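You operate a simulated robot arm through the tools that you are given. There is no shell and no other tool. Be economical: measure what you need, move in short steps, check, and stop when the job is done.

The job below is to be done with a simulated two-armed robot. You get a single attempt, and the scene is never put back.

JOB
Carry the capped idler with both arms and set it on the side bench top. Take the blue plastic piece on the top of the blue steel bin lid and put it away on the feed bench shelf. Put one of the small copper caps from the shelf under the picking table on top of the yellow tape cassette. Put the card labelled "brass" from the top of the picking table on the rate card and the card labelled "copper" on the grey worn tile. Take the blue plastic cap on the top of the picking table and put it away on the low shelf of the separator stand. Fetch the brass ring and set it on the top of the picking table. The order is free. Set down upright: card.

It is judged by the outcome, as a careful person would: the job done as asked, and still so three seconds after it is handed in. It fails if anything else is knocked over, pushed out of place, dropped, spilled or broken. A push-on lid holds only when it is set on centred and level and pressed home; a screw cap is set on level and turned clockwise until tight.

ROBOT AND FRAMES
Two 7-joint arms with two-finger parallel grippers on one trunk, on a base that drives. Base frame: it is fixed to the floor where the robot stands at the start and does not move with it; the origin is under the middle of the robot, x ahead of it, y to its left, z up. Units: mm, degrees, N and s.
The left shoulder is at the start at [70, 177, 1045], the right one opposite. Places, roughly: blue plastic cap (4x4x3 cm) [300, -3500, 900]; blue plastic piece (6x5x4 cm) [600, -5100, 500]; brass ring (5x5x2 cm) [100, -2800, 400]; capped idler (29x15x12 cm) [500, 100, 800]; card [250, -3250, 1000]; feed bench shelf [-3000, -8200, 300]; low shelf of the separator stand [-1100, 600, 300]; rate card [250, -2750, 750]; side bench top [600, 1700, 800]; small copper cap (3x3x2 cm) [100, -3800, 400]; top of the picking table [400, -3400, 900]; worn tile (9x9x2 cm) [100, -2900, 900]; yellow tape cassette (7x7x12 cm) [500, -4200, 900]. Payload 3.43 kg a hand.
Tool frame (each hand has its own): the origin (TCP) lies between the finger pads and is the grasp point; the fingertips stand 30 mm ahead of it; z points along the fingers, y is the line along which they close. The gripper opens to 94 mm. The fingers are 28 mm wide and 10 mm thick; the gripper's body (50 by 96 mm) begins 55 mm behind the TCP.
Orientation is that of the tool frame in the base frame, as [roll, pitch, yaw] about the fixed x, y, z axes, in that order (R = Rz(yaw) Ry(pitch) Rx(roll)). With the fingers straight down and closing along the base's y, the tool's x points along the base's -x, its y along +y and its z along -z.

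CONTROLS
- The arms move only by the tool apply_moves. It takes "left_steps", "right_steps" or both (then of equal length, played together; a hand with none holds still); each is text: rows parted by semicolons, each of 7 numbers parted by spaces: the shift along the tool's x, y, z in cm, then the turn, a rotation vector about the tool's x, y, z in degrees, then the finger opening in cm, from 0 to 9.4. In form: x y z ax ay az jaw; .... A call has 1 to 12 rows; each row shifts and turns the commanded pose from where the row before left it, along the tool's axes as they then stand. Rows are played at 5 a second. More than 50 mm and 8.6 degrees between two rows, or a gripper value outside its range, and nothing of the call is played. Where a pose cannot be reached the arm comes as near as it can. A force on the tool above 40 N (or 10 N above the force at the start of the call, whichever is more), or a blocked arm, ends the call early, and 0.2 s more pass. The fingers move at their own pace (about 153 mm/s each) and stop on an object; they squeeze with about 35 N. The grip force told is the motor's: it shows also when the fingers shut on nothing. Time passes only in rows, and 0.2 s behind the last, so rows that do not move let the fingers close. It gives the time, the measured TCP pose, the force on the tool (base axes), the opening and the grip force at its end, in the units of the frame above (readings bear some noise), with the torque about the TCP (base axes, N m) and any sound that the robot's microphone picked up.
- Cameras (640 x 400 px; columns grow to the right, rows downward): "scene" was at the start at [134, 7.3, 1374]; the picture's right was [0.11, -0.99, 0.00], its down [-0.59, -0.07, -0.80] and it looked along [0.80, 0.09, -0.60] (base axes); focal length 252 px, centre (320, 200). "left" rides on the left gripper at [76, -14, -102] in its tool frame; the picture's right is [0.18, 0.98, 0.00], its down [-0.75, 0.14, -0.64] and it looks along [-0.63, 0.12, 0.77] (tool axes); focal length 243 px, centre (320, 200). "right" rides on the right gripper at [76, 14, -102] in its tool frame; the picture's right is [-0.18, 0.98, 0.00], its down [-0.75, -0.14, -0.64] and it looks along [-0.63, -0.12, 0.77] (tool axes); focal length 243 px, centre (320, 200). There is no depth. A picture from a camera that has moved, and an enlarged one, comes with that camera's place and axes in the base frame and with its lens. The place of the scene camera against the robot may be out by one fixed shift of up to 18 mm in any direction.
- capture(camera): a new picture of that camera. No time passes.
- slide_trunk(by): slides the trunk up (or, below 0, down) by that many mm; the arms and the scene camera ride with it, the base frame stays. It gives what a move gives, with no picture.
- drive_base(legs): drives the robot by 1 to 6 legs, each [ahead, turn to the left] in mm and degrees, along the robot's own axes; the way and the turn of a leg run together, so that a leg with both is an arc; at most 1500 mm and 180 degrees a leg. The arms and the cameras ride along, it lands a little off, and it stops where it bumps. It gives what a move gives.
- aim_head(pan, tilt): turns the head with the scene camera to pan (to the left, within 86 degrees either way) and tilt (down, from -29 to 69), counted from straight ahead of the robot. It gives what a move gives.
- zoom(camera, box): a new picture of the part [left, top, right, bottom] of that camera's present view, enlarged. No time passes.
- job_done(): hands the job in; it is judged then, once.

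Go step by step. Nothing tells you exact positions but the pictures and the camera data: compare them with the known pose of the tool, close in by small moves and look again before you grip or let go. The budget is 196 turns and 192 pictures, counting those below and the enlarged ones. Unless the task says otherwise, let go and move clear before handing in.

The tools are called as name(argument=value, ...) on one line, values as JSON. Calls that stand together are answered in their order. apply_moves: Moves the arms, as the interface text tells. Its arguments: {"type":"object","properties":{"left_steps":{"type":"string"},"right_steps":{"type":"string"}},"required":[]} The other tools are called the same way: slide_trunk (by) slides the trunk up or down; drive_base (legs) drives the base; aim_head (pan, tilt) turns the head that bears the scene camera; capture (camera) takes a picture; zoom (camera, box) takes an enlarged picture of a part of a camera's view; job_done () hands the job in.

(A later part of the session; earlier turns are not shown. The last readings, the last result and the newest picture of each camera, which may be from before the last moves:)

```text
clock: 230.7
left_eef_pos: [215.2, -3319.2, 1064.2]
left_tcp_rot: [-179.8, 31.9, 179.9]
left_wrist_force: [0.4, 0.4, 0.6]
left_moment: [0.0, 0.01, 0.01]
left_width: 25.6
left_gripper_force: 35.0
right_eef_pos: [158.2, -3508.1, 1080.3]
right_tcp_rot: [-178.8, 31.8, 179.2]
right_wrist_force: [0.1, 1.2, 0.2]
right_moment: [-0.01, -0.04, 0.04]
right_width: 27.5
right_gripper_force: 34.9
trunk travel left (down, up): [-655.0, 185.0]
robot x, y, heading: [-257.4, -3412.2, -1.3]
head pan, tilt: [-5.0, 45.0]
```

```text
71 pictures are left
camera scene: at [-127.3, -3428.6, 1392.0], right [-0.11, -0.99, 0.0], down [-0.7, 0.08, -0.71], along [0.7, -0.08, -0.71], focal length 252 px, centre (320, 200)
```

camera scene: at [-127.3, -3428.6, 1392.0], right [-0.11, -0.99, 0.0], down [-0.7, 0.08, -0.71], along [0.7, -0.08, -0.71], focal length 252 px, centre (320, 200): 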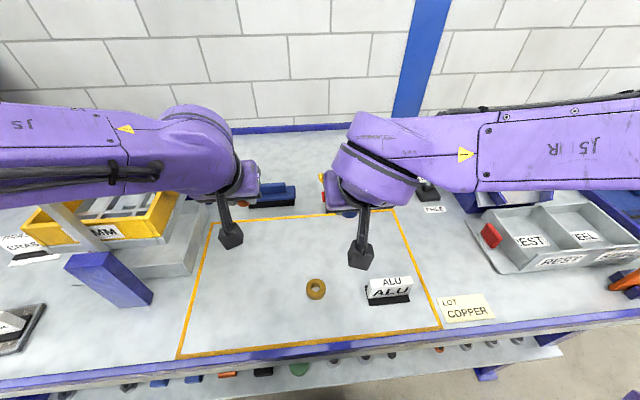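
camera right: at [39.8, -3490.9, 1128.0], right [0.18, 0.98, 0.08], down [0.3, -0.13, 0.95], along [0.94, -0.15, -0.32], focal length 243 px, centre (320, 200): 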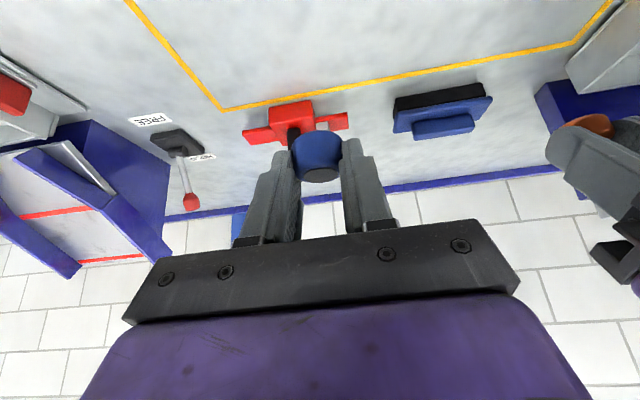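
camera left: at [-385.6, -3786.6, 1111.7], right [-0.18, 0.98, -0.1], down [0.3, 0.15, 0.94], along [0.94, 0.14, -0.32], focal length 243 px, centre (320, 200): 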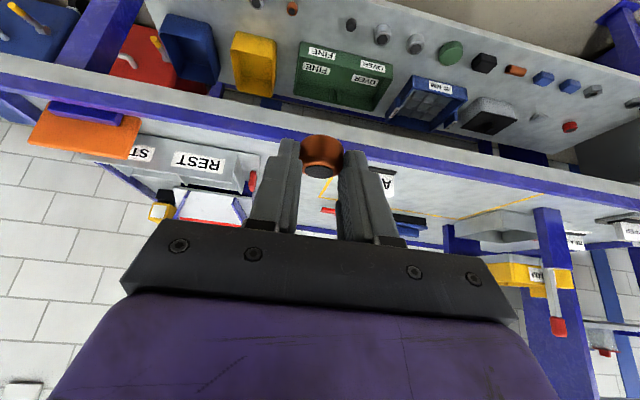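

Both small caps in hand. Now driving round to the table's right end for the cassette; I raise the trunk and look when there.

drive_base(legs=[[-450, 0], [0, -89], [1250, 0], [0, 90]])

slide_trunk(by=130)

aim_head(pan=10, tilt=30)

capture(camera="scene")

```text
clock: 246.9
left_eef_pos: [-229.8, -4522.0, 1064.5]
left_tcp_rot: [-179.7, 32.0, -176.7]
left_wrist_force: [-0.2, 0.4, -0.1]
left_moment: [0.04, 0.03, 0.01]
left_width: 24.7
left_gripper_force: 35.3
right_eef_pos: [-274.0, -4714.6, 1080.4]
right_tcp_rot: [-179.0, 31.8, -177.4]
right_wrist_force: [-0.2, -0.6, -0.5]
right_moment: [0.02, 0.05, 0.0]
right_width: 27.9
right_gripper_force: 35.3
trunk travel left (down, up): [-655.0, 185.0]
robot x, y, heading: [-692.9, -4647.9, 2.5]
head pan, tilt: [-5.0, 45.0]
```

```text
clock: 248.5
left_eef_pos: [-229.7, -4522.5, 1194.3]
left_tcp_rot: [-179.8, 31.9, -176.7]
left_wrist_force: [-0.5, 1.2, -0.8]
left_moment: [0.02, 0.02, -0.03]
left_width: 24.7
left_gripper_force: 35.3
right_eef_pos: [-273.4, -4716.5, 1209.6]
right_tcp_rot: [-178.9, 31.9, -177.3]
right_wrist_force: [-0.8, 0.0, -0.2]
right_moment: [0.0, 0.02, 0.03]
right_width: 27.7
right_gripper_force: 34.8
trunk travel left (down, up): [-785.0, 55.0]
robot x, y, heading: [-693.3, -4652.3, 2.2]
head pan, tilt: [-5.0, 45.0]
```

```text
clock: 249.3
left_eef_pos: [-230.3, -4522.9, 1195.4]
left_tcp_rot: [-179.8, 31.9, -176.7]
left_wrist_force: [-0.9, -0.5, -0.7]
left_moment: [0.03, 0.01, -0.02]
left_width: 24.4
left_gripper_force: 34.9
right_eef_pos: [-273.1, -4716.3, 1209.2]
right_tcp_rot: [-178.8, 31.8, -177.2]
right_wrist_force: [0.1, 0.1, 0.8]
right_moment: [0.04, 0.03, -0.01]
right_width: 27.8
right_gripper_force: 35.0
trunk travel left (down, up): [-785.0, 55.0]
robot x, y, heading: [-693.7, -4652.0, 1.9]
head pan, tilt: [10.0, 30.0]
```

```text
70 pictures are left
camera scene: at [-557.7, -4630.3, 1544.4], right [0.21, -0.98, 0.0], down [-0.49, -0.11, -0.87], along [0.85, 0.18, -0.5], focal length 252 px, centre (320, 200)
```

scene: 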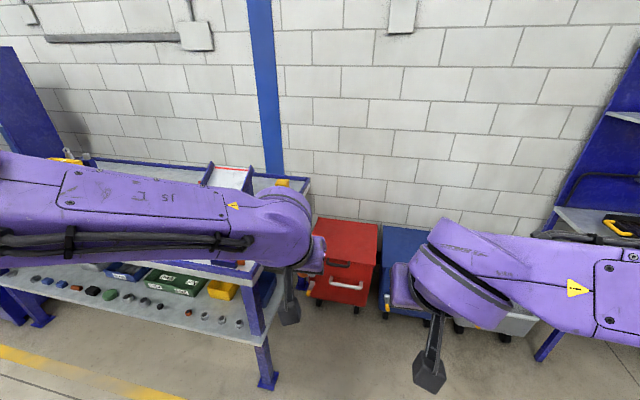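

The left opening reading is creeping down (26→24.4), so I check the copper cap in the fingers.

capture(camera="left")

zoom(camera="left", box=[260, 100, 380, 200])

```text
69 pictures are left
camera left: at [-347.9, -4543.6, 1241.8], right [-0.21, 0.97, -0.1], down [0.29, 0.16, 0.94], along [0.93, 0.17, -0.32], focal length 243 px, centre (320, 200)
```

left: 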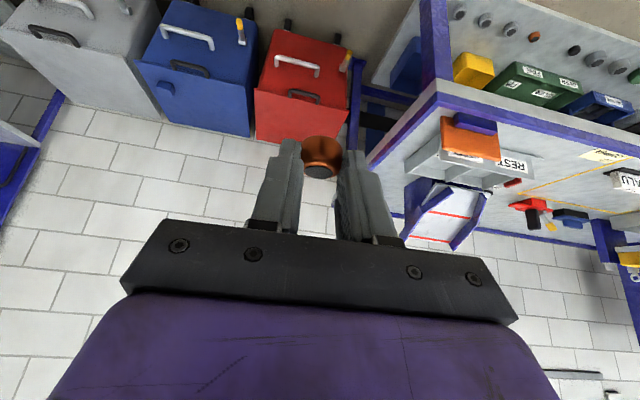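

```text
4.00 times, centred on (320, 150) of left
camera zoom: at [-347.9, -4543.6, 1241.8], right [-0.21, 0.97, -0.1], down [0.29, 0.16, 0.94], along [0.93, 0.17, -0.32], focal length 970 px, centre (320, 400)
```

zoom: 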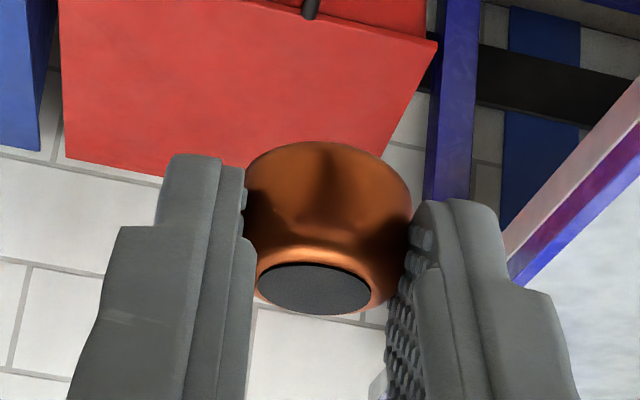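

The cap is at the fingertips and creeping slightly, so I go straight on: drive east and turn toward the cassette.

drive_base(legs=[[900, 0], [0, 35]])

capture(camera="left")

aim_head(pan=10, tilt=42)

capture(camera="scene")

```text
clock: 255.6
left_eef_pos: [498.3, -4241.8, 1194.7]
left_tcp_rot: [-179.8, 32.0, -141.6]
left_wrist_force: [-0.8, 0.5, 0.5]
left_moment: [-0.01, 0.01, -0.02]
left_width: 24.6
left_gripper_force: 34.8
right_eef_pos: [574.4, -4423.9, 1210.8]
right_tcp_rot: [-178.9, 31.8, -142.2]
right_wrist_force: [0.5, -0.2, -0.3]
right_moment: [0.0, 0.0, 0.0]
right_width: 27.9
right_gripper_force: 34.8
trunk travel left (down, up): [-785.0, 55.0]
robot x, y, heading: [193.5, -4604.0, 37.5]
head pan, tilt: [10.0, 30.0]
```

```text
67 pictures are left
camera left: at [413.4, -4325.5, 1241.9], right [-0.73, 0.67, -0.1], down [0.15, 0.3, 0.94], along [0.66, 0.68, -0.32], focal length 243 px, centre (320, 200)
```

left: 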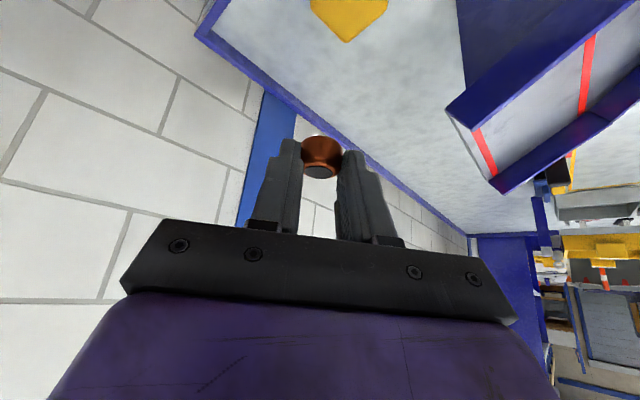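

```text
clock: 256.3
left_eef_pos: [498.8, -4239.5, 1194.2]
left_tcp_rot: [-179.8, 32.1, -141.5]
left_wrist_force: [0.5, 0.9, -0.1]
left_moment: [-0.01, 0.03, 0.03]
left_width: 24.4
left_gripper_force: 35.7
right_eef_pos: [572.8, -4423.6, 1210.6]
right_tcp_rot: [-178.8, 31.9, -142.0]
right_wrist_force: [0.9, 0.5, 0.5]
right_moment: [0.0, -0.02, -0.05]
right_width: 27.8
right_gripper_force: 35.7
trunk travel left (down, up): [-785.0, 55.0]
robot x, y, heading: [190.3, -4611.5, 37.6]
head pan, tilt: [10.0, 42.0]
```

```text
66 pictures are left
camera scene: at [285.2, -4520.9, 1526.2], right [0.74, -0.68, 0.0], down [-0.45, -0.49, -0.74], along [0.5, 0.55, -0.67], focal length 252 px, centre (320, 200)
```

scene: 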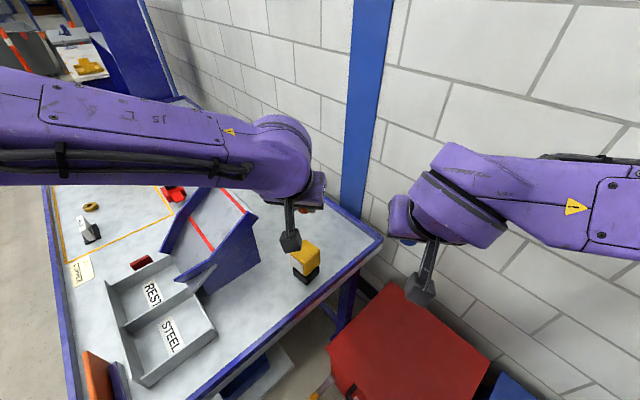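

Cassette top at ≈(528,−4190,977). Moving the cap above it.

apply_moves(left_steps="0.97 0.42 3.28 0 0 0 2;0.97 0.42 3.28 0 0 0 2;0.97 0.42 3.28 0 0 0 2;0.97 0.42 3.28 0 0 0 2;0.97 0.42 3.28 0 0 0 2")

capture(camera="left")

zoom(camera="scene", box=[220, 150, 400, 320])

```text
clock: 257.5
left_eef_pos: [523.5, -4196.2, 1029.5]
left_tcp_rot: [-179.8, 31.9, -141.4]
left_wrist_force: [0.4, -0.5, -0.3]
left_moment: [0.0, -0.03, 0.0]
left_width: 24.5
left_gripper_force: 34.7
right_eef_pos: [573.9, -4423.0, 1211.4]
right_tcp_rot: [-178.8, 31.7, -142.0]
right_wrist_force: [-0.2, 0.3, -0.1]
right_moment: [-0.01, 0.0, 0.06]
right_width: 27.7
right_gripper_force: 35.3
trunk travel left (down, up): [-785.0, 55.0]
robot x, y, heading: [194.5, -4610.2, 37.5]
head pan, tilt: [10.0, 42.0]
```

```text
65 pictures are left
camera left: at [438.6, -4280.4, 1075.9], right [-0.73, 0.67, -0.1], down [0.15, 0.3, 0.94], along [0.66, 0.68, -0.32], focal length 243 px, centre (320, 200)
```

left: 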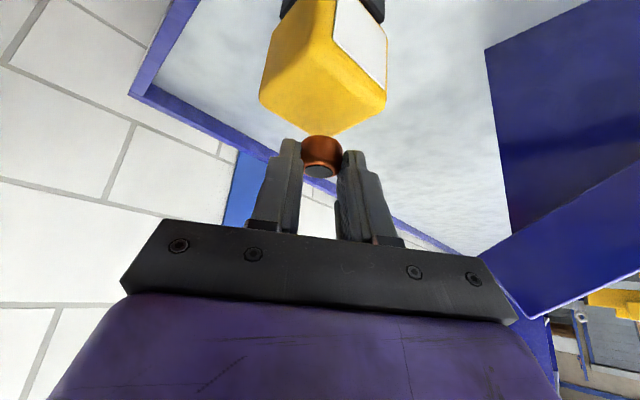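

```text
2.35 times, centred on (310, 235) of scene
camera zoom: at [287.4, -4520.8, 1526.0], right [0.74, -0.68, 0.0], down [-0.45, -0.49, -0.74], along [0.5, 0.55, -0.67], focal length 593 px, centre (344, 118)
```

zoom: 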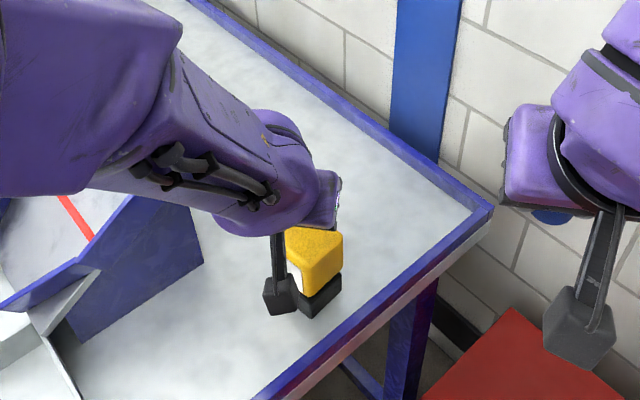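

zoom(camera="left", box=[230, 0, 410, 180])

```text
2.22 times, centred on (320, 90) of left
camera zoom: at [438.6, -4280.4, 1075.9], right [-0.73, 0.67, -0.1], down [0.15, 0.3, 0.94], along [0.66, 0.68, -0.32], focal length 539 px, centre (320, 444)
```

zoom: 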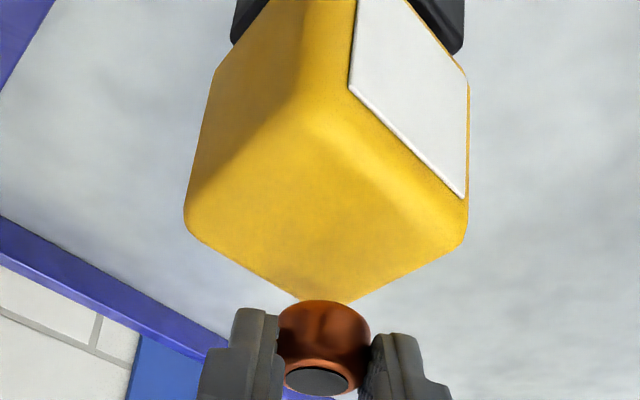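

Cassette top ≈48 mm square centred at (523,−4200); the cap needs to come back 9 mm. Adjusting and lowering.

apply_moves(left_steps="0.75 -0.3 -0.47 0 0 0 2;0.42 0 0.68 0 0 0 2;0 0 0 0 0 0 2")

zoom(camera="left", box=[230, 0, 410, 180])

```text
clock: 258.3
left_eef_pos: [516.4, -4203.5, 1020.8]
left_tcp_rot: [-179.8, 31.9, -141.5]
left_wrist_force: [0.2, -0.3, 0.2]
left_moment: [0.0, 0.02, -0.01]
left_width: 24.6
left_gripper_force: 35.0
right_eef_pos: [572.5, -4422.8, 1209.9]
right_tcp_rot: [-178.9, 31.8, -141.9]
right_wrist_force: [-0.6, -0.3, -0.8]
right_moment: [0.04, 0.02, -0.02]
right_width: 27.7
right_gripper_force: 34.8
trunk travel left (down, up): [-785.0, 55.0]
robot x, y, heading: [190.0, -4613.5, 37.5]
head pan, tilt: [10.0, 42.0]
```

```text
2.22 times, centred on (320, 90) of left
camera zoom: at [430.9, -4288.7, 1068.1], right [-0.73, 0.67, -0.1], down [0.14, 0.3, 0.94], along [0.66, 0.68, -0.32], focal length 539 px, centre (320, 444)
```

zoom: 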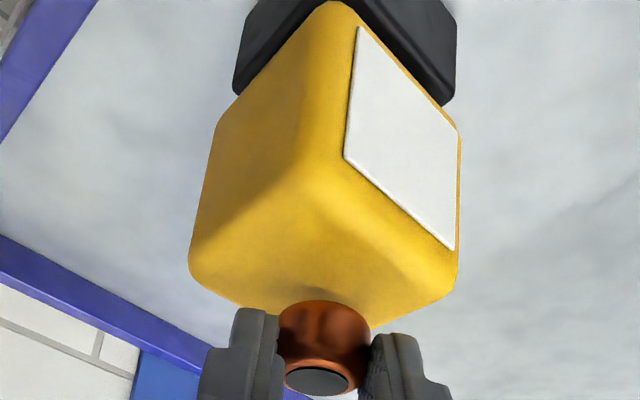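

Well centred now. Lowering in 2–3 mm steps.

apply_moves(left_steps="0.16 0 0.25 0 0 0 2;0.16 0 0.25 0 0 0 2;0 0 0 0 0 0 2")

apply_moves(left_steps="0.11 0 0.17 0 0 0 2;0.11 0 0.17 0 0 0 2;0 0 0 0 0 0 2")

zoom(camera="left", box=[230, 0, 410, 180])

```text
clock: 259.1
left_eef_pos: [516.5, -4202.0, 1016.6]
left_tcp_rot: [-179.6, 32.0, -141.4]
left_wrist_force: [0.1, 0.2, -0.5]
left_moment: [0.0, -0.01, 0.05]
left_width: 24.6
left_gripper_force: 34.9
right_eef_pos: [573.9, -4423.4, 1211.1]
right_tcp_rot: [-178.9, 31.8, -142.0]
right_wrist_force: [0.2, 1.0, 0.1]
right_moment: [-0.02, -0.01, 0.01]
right_width: 27.9
right_gripper_force: 35.1
trunk travel left (down, up): [-785.0, 55.0]
robot x, y, heading: [190.2, -4610.5, 37.6]
head pan, tilt: [10.0, 42.0]
```

```text
clock: 259.9
left_eef_pos: [517.4, -4201.4, 1014.6]
left_tcp_rot: [-179.0, 32.3, -140.9]
left_wrist_force: [-0.5, -0.1, 0.5]
left_moment: [-0.01, 0.01, -0.03]
left_width: 24.6
left_gripper_force: 35.0
right_eef_pos: [573.5, -4424.0, 1210.7]
right_tcp_rot: [-178.9, 31.8, -142.0]
right_wrist_force: [0.2, 0.2, 0.0]
right_moment: [0.0, -0.04, -0.01]
right_width: 27.9
right_gripper_force: 34.9
trunk travel left (down, up): [-785.0, 55.0]
robot x, y, heading: [189.6, -4612.9, 37.4]
head pan, tilt: [10.0, 42.0]
```

```text
2.22 times, centred on (320, 90) of left
camera zoom: at [432.5, -4287.8, 1061.3], right [-0.73, 0.67, -0.11], down [0.13, 0.31, 0.94], along [0.66, 0.68, -0.31], focal length 539 px, centre (320, 444)
```

zoom: 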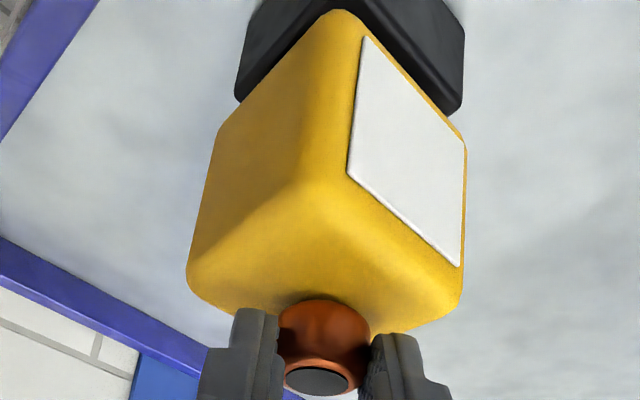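

The arm lags slightly at this pose, so I lower the last millimetres with the trunk.

slide_trunk(by=-4)

slide_trunk(by=-3)

zoom(camera="left", box=[230, 0, 410, 180])

```text
clock: 260.5
left_eef_pos: [517.6, -4203.6, 1011.3]
left_tcp_rot: [-179.1, 32.2, -140.7]
left_wrist_force: [0.8, 0.3, 8.3]
left_moment: [0.16, -0.1, 0.01]
left_width: 24.5
left_gripper_force: 35.4
right_eef_pos: [573.5, -4424.2, 1206.6]
right_tcp_rot: [-178.9, 31.9, -142.1]
right_wrist_force: [0.0, 0.7, -0.1]
right_moment: [0.02, -0.01, 0.0]
right_width: 27.8
right_gripper_force: 35.4
trunk travel left (down, up): [-781.0, 59.0]
robot x, y, heading: [191.2, -4615.6, 37.6]
head pan, tilt: [10.0, 42.0]
```

```text
clock: 261.0
left_eef_pos: [517.0, -4203.2, 1009.5]
left_tcp_rot: [-178.9, 32.4, -140.7]
left_wrist_force: [2.3, 3.9, 27.9]
left_moment: [0.43, -0.41, -0.02]
left_width: 24.9
left_gripper_force: 35.2
right_eef_pos: [572.5, -4425.6, 1205.1]
right_tcp_rot: [-179.0, 32.0, -142.1]
right_wrist_force: [-0.8, 0.0, 0.3]
right_moment: [0.01, 0.02, -0.02]
right_width: 27.7
right_gripper_force: 35.2
trunk travel left (down, up): [-778.0, 62.0]
robot x, y, heading: [192.3, -4611.9, 37.2]
head pan, tilt: [10.0, 42.0]
```

```text
2.22 times, centred on (320, 90) of left
camera zoom: at [431.8, -4288.6, 1055.6], right [-0.74, 0.67, -0.11], down [0.13, 0.3, 0.94], along [0.66, 0.68, -0.31], focal length 539 px, centre (320, 444)
```

zoom: 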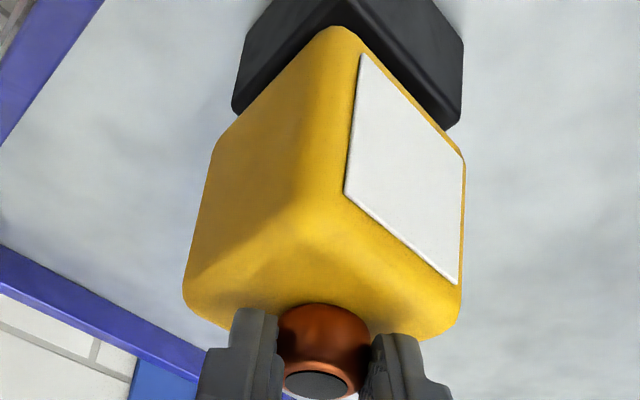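

It rests on the cassette. I relieve 2 mm and open gently, then rise straight up with the trunk.

slide_trunk(by=2)

apply_moves(left_steps="0 0 0 0 0 0 2.7;0 0 0 0 0 0 3.2;0 0 0 0 0 0 4;0 0 0 0 0 0 5")

zoom(camera="left", box=[230, 0, 410, 180])

```text
clock: 261.5
left_eef_pos: [516.8, -4203.8, 1009.1]
left_tcp_rot: [-178.9, 32.0, -140.7]
left_wrist_force: [4.5, 5.4, 20.6]
left_moment: [0.42, -0.41, 0.02]
left_width: 24.8
left_gripper_force: 35.1
right_eef_pos: [572.2, -4424.2, 1206.8]
right_tcp_rot: [-178.9, 32.0, -142.1]
right_wrist_force: [0.4, -0.2, -0.5]
right_moment: [0.02, -0.01, 0.01]
right_width: 27.5
right_gripper_force: 35.0
trunk travel left (down, up): [-780.0, 60.0]
robot x, y, heading: [188.3, -4613.9, 37.6]
head pan, tilt: [10.0, 42.0]
```

```text
clock: 262.5
left_eef_pos: [516.4, -4204.8, 1008.2]
left_tcp_rot: [-178.9, 32.1, -140.8]
left_wrist_force: [1.0, -1.8, 8.5]
left_moment: [0.18, 0.07, -0.01]
left_width: 48.9
left_gripper_force: 0.0
right_eef_pos: [573.0, -4424.4, 1205.9]
right_tcp_rot: [-178.8, 31.9, -142.0]
right_wrist_force: [0.3, 0.5, -1.0]
right_moment: [0.02, -0.01, 0.02]
right_width: 28.0
right_gripper_force: 35.2
trunk travel left (down, up): [-780.0, 60.0]
robot x, y, heading: [187.5, -4610.7, 37.3]
head pan, tilt: [10.0, 42.0]
```

```text
2.22 times, centred on (320, 90) of left
camera zoom: at [431.6, -4289.4, 1055.5], right [-0.74, 0.67, -0.11], down [0.14, 0.31, 0.94], along [0.66, 0.68, -0.32], focal length 539 px, centre (320, 444)
```

zoom: 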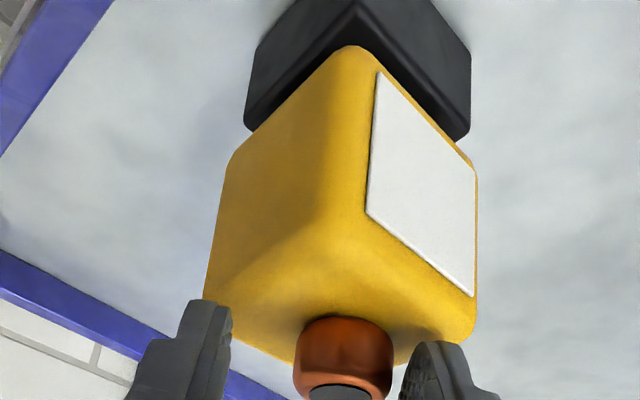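

slide_trunk(by=55)

apply_moves(left_steps="0 0 -4 0 0 0 5;0 0 -4 0 0 0 5;0 0 -4 0 0 0 5")

capture(camera="left")

zoom(camera="scene", box=[220, 150, 400, 320])

```text
clock: 263.5
left_eef_pos: [516.9, -4203.4, 1062.3]
left_tcp_rot: [-179.1, 31.9, -140.8]
left_wrist_force: [1.0, 0.0, 0.1]
left_moment: [0.0, 0.04, 0.04]
left_width: 50.1
left_gripper_force: 0.1
right_eef_pos: [573.7, -4423.1, 1259.7]
right_tcp_rot: [-178.9, 31.8, -141.9]
right_wrist_force: [0.7, -0.6, 0.7]
right_moment: [-0.01, -0.04, -0.01]
right_width: 27.5
right_gripper_force: 34.7
trunk travel left (down, up): [-835.0, 5.0]
robot x, y, heading: [185.9, -4614.5, 37.2]
head pan, tilt: [10.0, 42.0]
```

```text
clock: 264.3
left_eef_pos: [461.6, -4236.6, 1162.1]
left_tcp_rot: [-179.5, 32.2, -141.3]
left_wrist_force: [-0.6, 0.7, -0.8]
left_moment: [-0.09, -0.04, -0.05]
left_width: 49.8
left_gripper_force: 0.0
left hand out of reach, approached as far as the arm can: row 2
right_eef_pos: [570.3, -4418.6, 1260.6]
right_tcp_rot: [-178.5, 31.8, -141.7]
right_wrist_force: [-0.5, 0.3, 0.1]
right_moment: [-0.05, -0.03, -0.05]
right_width: 27.7
right_gripper_force: 34.6
trunk travel left (down, up): [-835.0, 5.0]
robot x, y, heading: [190.0, -4611.2, 37.4]
head pan, tilt: [10.0, 42.0]
```

```text
58 pictures are left
camera left: at [376.8, -4321.5, 1208.8], right [-0.73, 0.67, -0.11], down [0.14, 0.3, 0.94], along [0.67, 0.68, -0.32], focal length 243 px, centre (320, 200)
```

left: 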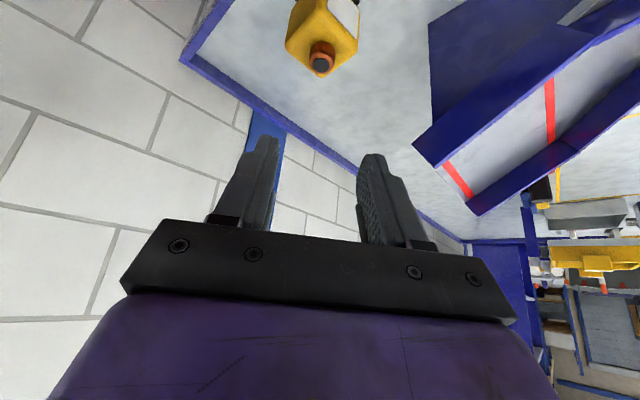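

```text
2.35 times, centred on (310, 235) of scene
camera zoom: at [281.4, -4515.1, 1576.0], right [0.74, -0.68, 0.0], down [-0.45, -0.5, -0.74], along [0.5, 0.55, -0.67], focal length 593 px, centre (344, 118)
```

zoom: 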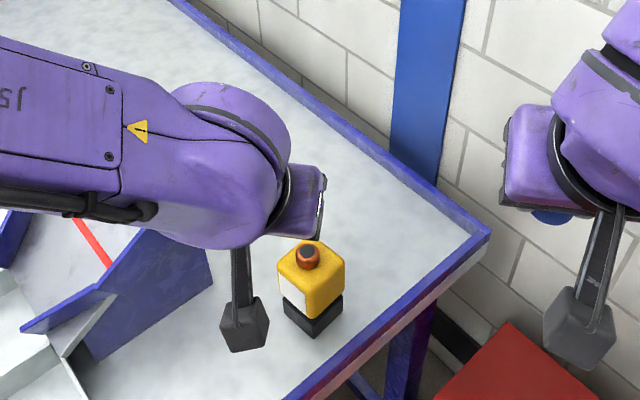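

The copper cap sits upright on the cassette. Now the blue piece at ≈(650,−5105) on the blue bin: turning and driving to face it from about (190,−5210).

drive_base(legs=[[0, -127.5], [600, 0], [0, 90]])

slide_trunk(by=-350)

aim_head(pan=5, tilt=42)

capture(camera="scene")

```text
clock: 276.7
left_eef_pos: [641.6, -5078.7, 1162.4]
left_tcp_rot: [-179.8, 32.0, -178.5]
left_wrist_force: [-0.3, 0.2, 0.4]
left_moment: [-0.01, 0.01, 0.04]
left_width: 50.2
left_gripper_force: 0.0
right_eef_pos: [617.1, -5290.0, 1261.6]
right_tcp_rot: [-178.8, 31.9, -179.1]
right_wrist_force: [-0.1, 0.2, -0.7]
right_moment: [-0.01, -0.02, 0.02]
right_width: 27.7
right_gripper_force: 34.9
trunk travel left (down, up): [-835.0, 5.0]
robot x, y, heading: [197.1, -5208.3, 0.6]
head pan, tilt: [10.0, 42.0]
```

```text
clock: 280.1
left_eef_pos: [641.3, -5078.9, 813.2]
left_tcp_rot: [-179.7, 32.0, -178.5]
left_wrist_force: [-0.2, 0.1, 0.8]
left_moment: [-0.03, 0.02, 0.0]
left_width: 50.2
left_gripper_force: 0.0
right_eef_pos: [617.8, -5289.3, 911.5]
right_tcp_rot: [-178.9, 31.8, -179.1]
right_wrist_force: [0.5, 0.2, -0.4]
right_moment: [0.01, 0.04, -0.02]
right_width: 27.6
right_gripper_force: 34.8
trunk travel left (down, up): [-485.0, 355.0]
robot x, y, heading: [202.9, -5208.8, 0.4]
head pan, tilt: [10.0, 42.0]
```

```text
clock: 280.8
left_eef_pos: [641.1, -5078.4, 812.4]
left_tcp_rot: [-179.9, 32.0, -178.5]
left_wrist_force: [0.1, -0.2, -0.8]
left_moment: [0.04, -0.01, -0.01]
left_width: 50.0
left_gripper_force: 0.2
right_eef_pos: [617.8, -5290.5, 910.9]
right_tcp_rot: [-178.8, 31.8, -179.2]
right_wrist_force: [0.6, -0.6, -0.1]
right_moment: [0.02, -0.02, 0.02]
right_width: 27.6
right_gripper_force: 34.7
trunk travel left (down, up): [-485.0, 355.0]
robot x, y, heading: [201.1, -5213.9, 0.2]
head pan, tilt: [5.0, 42.0]
```

```text
56 pictures are left
camera scene: at [331.0, -5203.5, 1226.2], right [0.09, -1.0, 0.0], down [-0.67, -0.06, -0.74], along [0.74, 0.07, -0.67], focal length 252 px, centre (320, 200)
```

scene: 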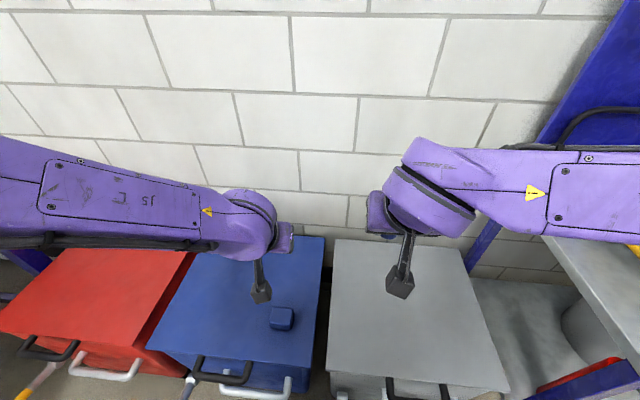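

capture(camera="left")

```text
55 pictures are left
camera left: at [522.1, -5095.8, 859.3], right [-0.18, 0.98, -0.1], down [0.3, 0.15, 0.94], along [0.94, 0.14, -0.32], focal length 243 px, centre (320, 200)
```

left: 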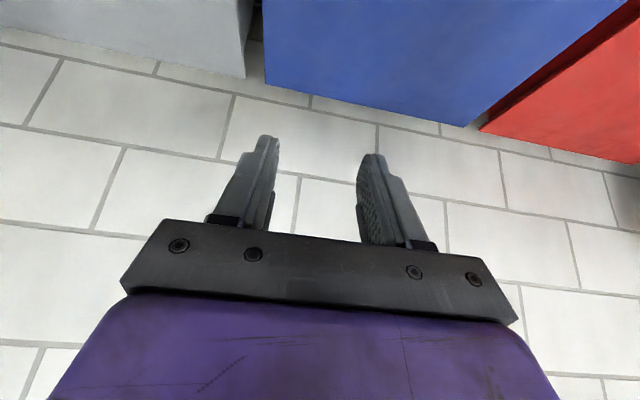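

I set the left hand vertical to see the lid beneath it.

apply_moves(left_steps="0 0 0 0 8 0 9;0 0 0 0 8 0 9;0 0 0 0 8 0 9;0 0 0 0 8 0 9;3 0.5 0 0 0 0 9;3 0.5 0 0 0 0 9")

capture(camera="left")

```text
clock: 282.2
left_eef_pos: [580.8, -5069.1, 813.4]
left_tcp_rot: [-179.8, 0.0, -178.6]
left_wrist_force: [0.4, 0.6, -0.5]
left_moment: [-0.02, 0.01, -0.03]
left_width: 90.1
left_gripper_force: 0.0
right_eef_pos: [616.4, -5289.6, 910.2]
right_tcp_rot: [-179.0, 32.0, -179.1]
right_wrist_force: [-0.5, -0.3, -0.4]
right_moment: [0.0, 0.0, 0.01]
right_width: 27.8
right_gripper_force: 34.8
trunk travel left (down, up): [-485.0, 355.0]
robot x, y, heading: [198.3, -5210.5, 0.4]
head pan, tilt: [5.0, 42.0]
```

```text
54 pictures are left
camera left: at [505.0, -5086.0, 916.3], right [-0.21, 0.98, 0.0], down [0.75, 0.16, 0.64], along [0.63, 0.13, -0.77], focal length 243 px, centre (320, 200)
```

left: 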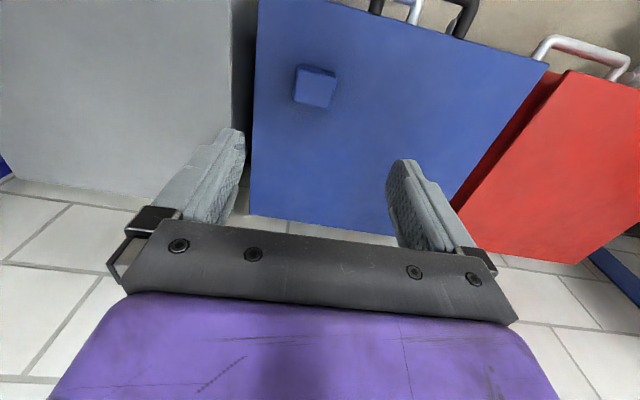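

Piece ≈(594,−5074,575), lid at ≈555. Moving down above it.

apply_moves(left_steps="-0.4 -0.15 3.2 0 0 0 9;-0.4 -0.15 3.2 0 0 0 9;-0.4 -0.15 3.2 0 0 0 9;-0.1 0 2.4 0 0 0 9")

capture(camera="left")

```text
clock: 283.2
left_eef_pos: [594.6, -5074.8, 689.9]
left_tcp_rot: [-179.8, 0.0, -178.7]
left_wrist_force: [-0.6, 0.1, -0.4]
left_moment: [-0.01, -0.02, -0.02]
left_width: 89.9
left_gripper_force: 0.0
right_eef_pos: [617.9, -5290.0, 911.5]
right_tcp_rot: [-178.8, 31.9, -179.2]
right_wrist_force: [-0.3, -0.9, -0.6]
right_moment: [-0.01, 0.01, -0.01]
right_width: 27.6
right_gripper_force: 34.7
trunk travel left (down, up): [-485.0, 355.0]
robot x, y, heading: [200.5, -5212.1, 0.4]
head pan, tilt: [5.0, 42.0]
```

```text
53 pictures are left
camera left: at [517.9, -5091.1, 794.0], right [-0.21, 0.98, 0.0], down [0.75, 0.16, 0.64], along [0.63, 0.13, -0.77], focal length 243 px, centre (320, 200)
```

left: 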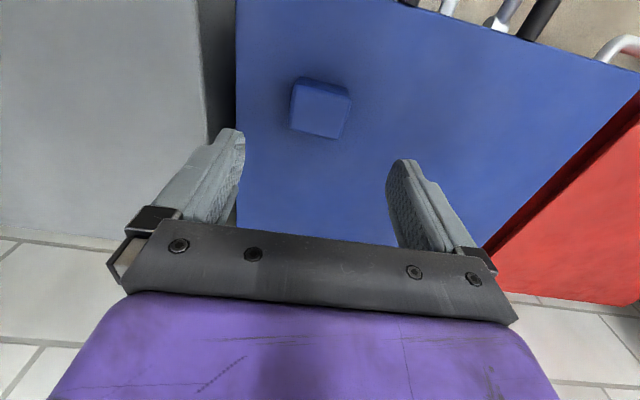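

apply_moves(left_steps="-0.3 0 3 0 0 0 8.5;-0.3 0 3 0 0 0 8.5;0 0 2.5 0 0 0 8.5")

capture(camera="left")

```text
clock: 284.0
left_eef_pos: [602.3, -5073.7, 605.6]
left_tcp_rot: [-179.8, -0.1, -178.7]
left_wrist_force: [0.4, 0.5, -1.2]
left_moment: [0.03, 0.01, 0.04]
left_width: 84.9
left_gripper_force: 0.1
right_eef_pos: [617.9, -5289.0, 910.1]
right_tcp_rot: [-178.9, 31.9, -179.0]
right_wrist_force: [0.0, 0.0, -0.7]
right_moment: [0.03, -0.03, 0.01]
right_width: 27.7
right_gripper_force: 35.0
trunk travel left (down, up): [-485.0, 355.0]
robot x, y, heading: [200.4, -5205.5, 0.2]
head pan, tilt: [5.0, 42.0]
```

```text
52 pictures are left
camera left: at [525.3, -5091.0, 708.5], right [-0.21, 0.98, 0.0], down [0.75, 0.16, 0.64], along [0.63, 0.13, -0.77], focal length 243 px, centre (320, 200)
```

left: 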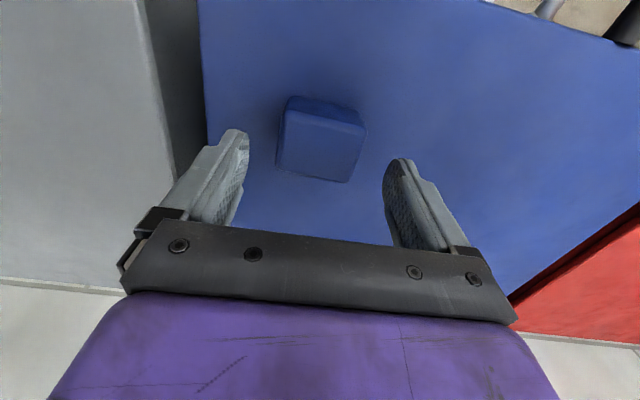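

Lined up. Lowering 32 mm and gripping.

apply_moves(left_steps="0.4 -0.3 1.6 0 0 0 8.5;0 0 1.6 0 0 0 8.5;0 0 0 0 0 0 6;0 0 0 0 0 0 4;0 0 0 0 0 0 3;0 0 0 0 0 0 3")

capture(camera="left")

```text
clock: 285.4
left_eef_pos: [597.8, -5079.2, 574.1]
left_tcp_rot: [-179.7, -0.1, -178.6]
left_wrist_force: [0.2, -0.3, 0.2]
left_moment: [-0.05, -0.06, -0.03]
left_width: 56.6
left_gripper_force: 35.0
right_eef_pos: [616.8, -5290.2, 910.9]
right_tcp_rot: [-179.0, 31.9, -179.1]
right_wrist_force: [0.5, -0.4, -1.4]
right_moment: [-0.03, 0.01, 0.0]
right_width: 27.8
right_gripper_force: 34.9
trunk travel left (down, up): [-485.0, 355.0]
robot x, y, heading: [202.2, -5210.3, 0.5]
head pan, tilt: [5.0, 42.0]
```

```text
51 pictures are left
camera left: at [521.1, -5094.7, 677.4], right [-0.21, 0.98, 0.0], down [0.75, 0.16, 0.64], along [0.63, 0.13, -0.77], focal length 243 px, centre (320, 200)
```

left: 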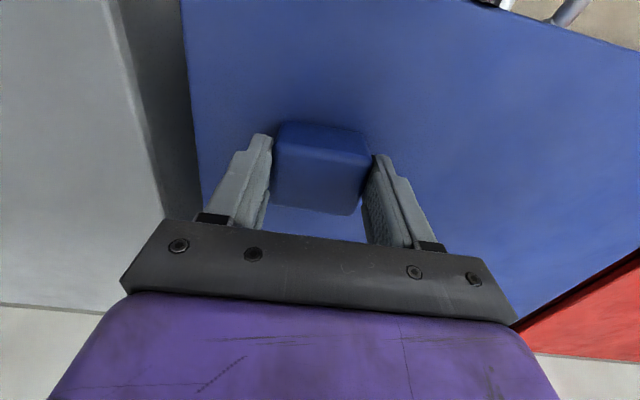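

Gripped. Lifting, raising the trunk a bit, backing into the aisle and looking toward the feed bench (south-west).

apply_moves(left_steps="0 0 -3 0 0 0 3;0 0 -4 0 0 0 3;0 0 -4 0 0 0 3;0 0 -4 0 0 0 3")

slide_trunk(by=200)

drive_base(legs=[[-900, 0], [0, -120]])

aim_head(pan=0, tilt=18)

capture(camera="scene")

```text
clock: 286.4
left_eef_pos: [596.1, -5078.6, 726.3]
left_tcp_rot: [-179.8, 0.0, -178.6]
left_wrist_force: [-0.5, -0.3, -1.4]
left_moment: [0.02, -0.01, 0.02]
left_width: 56.5
left_gripper_force: 35.2
right_eef_pos: [617.4, -5290.0, 910.5]
right_tcp_rot: [-179.0, 31.9, -179.1]
right_wrist_force: [0.3, 0.8, -0.6]
right_moment: [-0.03, 0.01, -0.05]
right_width: 27.9
right_gripper_force: 35.1
trunk travel left (down, up): [-485.0, 355.0]
robot x, y, heading: [198.9, -5206.7, 0.6]
head pan, tilt: [5.0, 42.0]
```

```text
clock: 288.6
left_eef_pos: [596.3, -5078.7, 927.5]
left_tcp_rot: [-179.8, 0.1, -178.6]
left_wrist_force: [0.4, -0.2, -0.5]
left_moment: [0.01, 0.0, -0.03]
left_width: 56.6
left_gripper_force: 35.0
right_eef_pos: [617.6, -5289.7, 1110.5]
right_tcp_rot: [-178.9, 31.7, -179.1]
right_wrist_force: [0.8, 0.3, -0.2]
right_moment: [-0.01, -0.01, 0.01]
right_width: 27.9
right_gripper_force: 34.8
trunk travel left (down, up): [-685.0, 155.0]
robot x, y, heading: [195.7, -5210.1, 0.3]
head pan, tilt: [5.0, 42.0]
```

```text
clock: 298.4
left_eef_pos: [-796.2, -5628.8, 926.5]
left_tcp_rot: [-179.8, -0.1, 61.5]
left_wrist_force: [1.0, -0.1, -1.0]
left_moment: [0.01, 0.01, -0.03]
left_width: 56.8
left_gripper_force: 34.9
right_eef_pos: [-989.8, -5541.9, 1110.0]
right_tcp_rot: [-178.9, 31.8, 61.1]
right_wrist_force: [0.4, 0.1, -0.1]
right_moment: [0.0, -0.01, -0.05]
right_width: 27.8
right_gripper_force: 35.1
trunk travel left (down, up): [-685.0, 155.0]
robot x, y, heading: [-711.4, -5215.9, -119.2]
head pan, tilt: [5.0, 42.0]
```

```text
clock: 299.2
left_eef_pos: [-797.1, -5628.7, 927.0]
left_tcp_rot: [-179.9, 0.0, 61.6]
left_wrist_force: [0.4, 0.3, -0.8]
left_moment: [0.01, 0.01, 0.0]
left_width: 56.5
left_gripper_force: 35.0
right_eef_pos: [-989.2, -5540.2, 1109.5]
right_tcp_rot: [-178.9, 31.8, 61.2]
right_wrist_force: [0.1, 0.0, -0.1]
right_moment: [-0.02, -0.01, 0.01]
right_width: 27.9
right_gripper_force: 35.3
trunk travel left (down, up): [-685.0, 155.0]
robot x, y, heading: [-711.1, -5220.2, -119.4]
head pan, tilt: [0.0, 18.0]
```

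```text
50 pictures are left
camera scene: at [-785.8, -5346.9, 1463.7], right [-0.87, 0.49, 0.0], down [0.15, 0.27, -0.95], along [-0.47, -0.83, -0.31], focal length 252 px, centre (320, 200)
```

scene: 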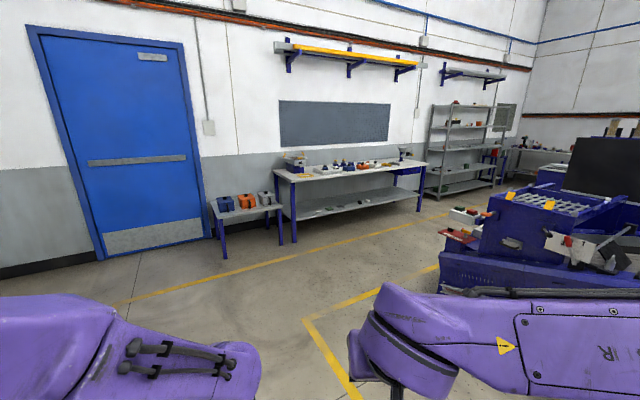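

The feed bench stands against the far wall, front at y≈−7950, x −1900…−4190, with a low shelf. I'll go south along the aisle, then west in front of it, and look.

drive_base(legs=[[0, 29.4], [1040, 0], [1030, 0], [0, -90]])

aim_head(pan=25, tilt=25)

capture(camera="scene")

```text
clock: 314.8
left_eef_pos: [-1145.7, -7423.0, 925.9]
left_tcp_rot: [-179.9, 0.0, 0.0]
left_wrist_force: [0.1, 0.4, -0.9]
left_moment: [-0.02, 0.01, 0.01]
left_width: 56.7
left_gripper_force: 35.1
right_eef_pos: [-1163.0, -7211.3, 1110.8]
right_tcp_rot: [-178.7, 31.8, -0.4]
right_wrist_force: [0.0, -0.3, -0.2]
right_moment: [-0.02, 0.01, 0.01]
right_width: 27.7
right_gripper_force: 35.8
trunk travel left (down, up): [-685.0, 155.0]
robot x, y, heading: [-747.2, -7301.6, 179.4]
head pan, tilt: [0.0, 18.0]
```

```text
clock: 315.7
left_eef_pos: [-1146.2, -7422.9, 926.0]
left_tcp_rot: [-179.9, -0.1, 0.0]
left_wrist_force: [-0.4, -0.2, -0.7]
left_moment: [0.01, 0.02, 0.0]
left_width: 56.6
left_gripper_force: 34.7
right_eef_pos: [-1164.0, -7211.4, 1110.4]
right_tcp_rot: [-178.9, 31.9, -0.4]
right_wrist_force: [-0.7, -0.1, -0.4]
right_moment: [-0.01, 0.01, 0.02]
right_width: 27.8
right_gripper_force: 35.3
trunk travel left (down, up): [-685.0, 155.0]
robot x, y, heading: [-746.4, -7298.1, 179.0]
head pan, tilt: [25.0, 25.0]
```

```text
49 pictures are left
camera scene: at [-884.9, -7341.2, 1452.4], right [-0.41, 0.91, 0.0], down [0.39, 0.17, -0.91], along [-0.83, -0.37, -0.42], focal length 252 px, centre (320, 200)
```

scene: 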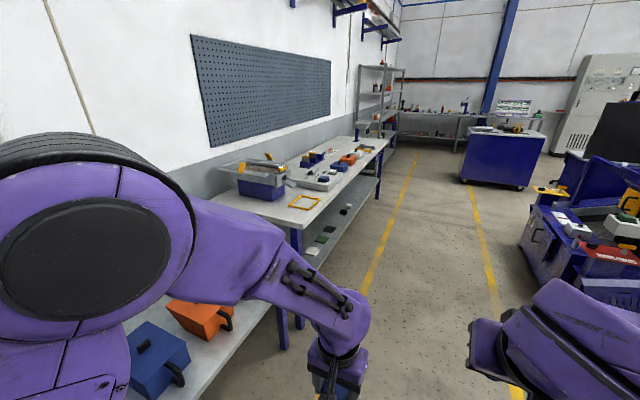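

Way ahead is clear. Driving west 2000 and turning to face the bench.

drive_base(legs=[[1050, 0], [1000, 0], [0, 90]])

aim_head(pan=5, tilt=35)

capture(camera="scene")

```text
clock: 329.7
left_eef_pos: [-2683.7, -7675.2, 927.0]
left_tcp_rot: [-179.8, 0.0, 89.1]
left_wrist_force: [0.2, -0.5, -1.5]
left_moment: [-0.01, 0.01, 0.01]
left_width: 56.2
left_gripper_force: 35.1
right_eef_pos: [-2895.5, -7686.2, 1110.9]
right_tcp_rot: [-178.9, 31.7, 88.9]
right_wrist_force: [0.0, -0.2, 0.0]
right_moment: [0.01, -0.01, 0.0]
right_width: 27.8
right_gripper_force: 34.9
trunk travel left (down, up): [-685.0, 155.0]
robot x, y, heading: [-2799.1, -7276.7, -91.7]
head pan, tilt: [25.0, 25.0]
```

```text
clock: 330.6
left_eef_pos: [-2684.2, -7673.6, 925.2]
left_tcp_rot: [-179.8, 0.0, 89.3]
left_wrist_force: [0.3, -0.4, -1.3]
left_moment: [0.02, 0.01, -0.03]
left_width: 56.4
left_gripper_force: 35.2
right_eef_pos: [-2895.3, -7688.0, 1109.5]
right_tcp_rot: [-178.9, 31.8, 88.8]
right_wrist_force: [-0.5, -0.8, 0.0]
right_moment: [-0.01, 0.02, 0.0]
right_width: 27.6
right_gripper_force: 35.2
trunk travel left (down, up): [-685.0, 155.0]
robot x, y, heading: [-2800.9, -7275.4, -92.0]
head pan, tilt: [5.0, 35.0]
```

```text
48 pictures are left
camera scene: at [-2798.7, -7414.8, 1436.7], right [-1.0, -0.06, 0.0], down [-0.03, 0.57, -0.82], along [0.05, -0.82, -0.57], focal length 252 px, centre (320, 200)
```

scene: 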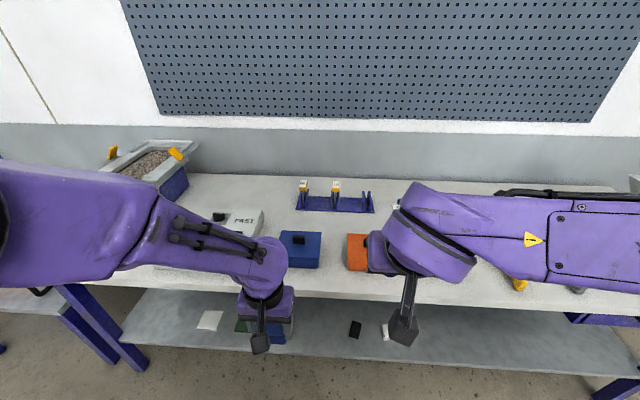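

The shelf is clear to the right (x<−3100). I shift 480 west and lower the trunk to look at the shelf.

drive_base(legs=[[0, -88], [480, 0], [0, 90]])

slide_trunk(by=-400)

slide_trunk(by=-140)

aim_head(pan=10, tilt=32)

capture(camera="scene")

capture(camera="left")

```text
clock: 341.1
left_eef_pos: [-3160.3, -7661.2, 926.5]
left_tcp_rot: [-179.9, -0.1, 89.9]
left_wrist_force: [0.6, -0.3, -1.1]
left_moment: [0.01, -0.02, 0.0]
left_width: 56.4
left_gripper_force: 35.5
right_eef_pos: [-3371.9, -7676.2, 1110.5]
right_tcp_rot: [-178.9, 31.8, 89.5]
right_wrist_force: [-0.1, 0.2, -0.2]
right_moment: [-0.01, 0.02, 0.05]
right_width: 27.7
right_gripper_force: 34.9
trunk travel left (down, up): [-685.0, 155.0]
robot x, y, heading: [-3281.2, -7263.4, -91.0]
head pan, tilt: [5.0, 35.0]
```

```text
clock: 344.9
left_eef_pos: [-3161.0, -7659.8, 525.2]
left_tcp_rot: [-179.8, 0.0, 90.0]
left_wrist_force: [0.5, 0.3, -1.1]
left_moment: [0.01, 0.02, 0.01]
left_width: 56.4
left_gripper_force: 34.8
right_eef_pos: [-3372.5, -7676.2, 709.4]
right_tcp_rot: [-178.9, 31.8, 89.5]
right_wrist_force: [-0.7, 0.9, -0.3]
right_moment: [-0.01, -0.02, 0.0]
right_width: 27.5
right_gripper_force: 34.4
trunk travel left (down, up): [-285.0, 555.0]
robot x, y, heading: [-3279.8, -7264.5, -90.9]
head pan, tilt: [5.0, 35.0]
```

```text
clock: 346.6
left_eef_pos: [-3160.4, -7660.8, 386.9]
left_tcp_rot: [-179.7, 0.0, 90.0]
left_wrist_force: [-0.1, -0.2, -0.3]
left_moment: [0.02, -0.02, 0.01]
left_width: 56.5
left_gripper_force: 34.8
right_eef_pos: [-3371.8, -7677.1, 571.1]
right_tcp_rot: [-178.9, 31.9, 89.6]
right_wrist_force: [-0.3, -0.2, 0.3]
right_moment: [0.0, 0.03, -0.03]
right_width: 27.8
right_gripper_force: 34.7
trunk travel left (down, up): [-145.0, 695.0]
robot x, y, heading: [-3280.8, -7262.3, -91.0]
head pan, tilt: [5.0, 35.0]
```

```text
clock: 347.2
left_eef_pos: [-3159.4, -7660.9, 386.2]
left_tcp_rot: [-179.7, 0.0, 90.0]
left_wrist_force: [-0.5, 0.1, -0.7]
left_moment: [0.03, -0.03, 0.01]
left_width: 56.7
left_gripper_force: 34.9
right_eef_pos: [-3372.5, -7676.9, 571.2]
right_tcp_rot: [-178.9, 31.8, 89.5]
right_wrist_force: [-0.7, -0.8, 0.0]
right_moment: [0.02, -0.01, -0.01]
right_width: 27.5
right_gripper_force: 34.8
trunk travel left (down, up): [-145.0, 695.0]
robot x, y, heading: [-3282.8, -7262.4, -90.9]
head pan, tilt: [10.0, 32.0]
```

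```text
47 pictures are left
camera scene: at [-3270.8, -7403.3, 901.3], right [-0.99, -0.16, 0.0], down [-0.08, 0.52, -0.85], along [0.13, -0.84, -0.53], focal length 252 px, centre (320, 200)
```

scene: 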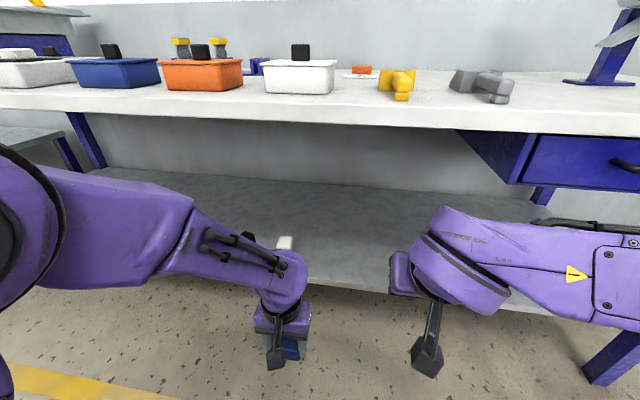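

```text
46 pictures are left
camera left: at [-3174.5, -7585.4, 489.5], right [0.98, 0.18, 0.0], down [0.14, -0.75, 0.64], along [0.12, -0.63, -0.77], focal length 243 px, centre (320, 200)
```

left: 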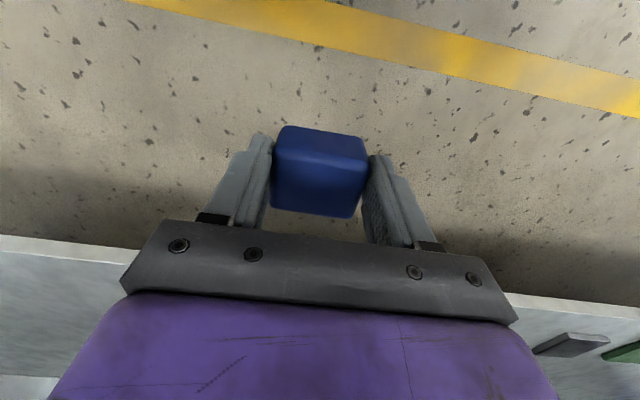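

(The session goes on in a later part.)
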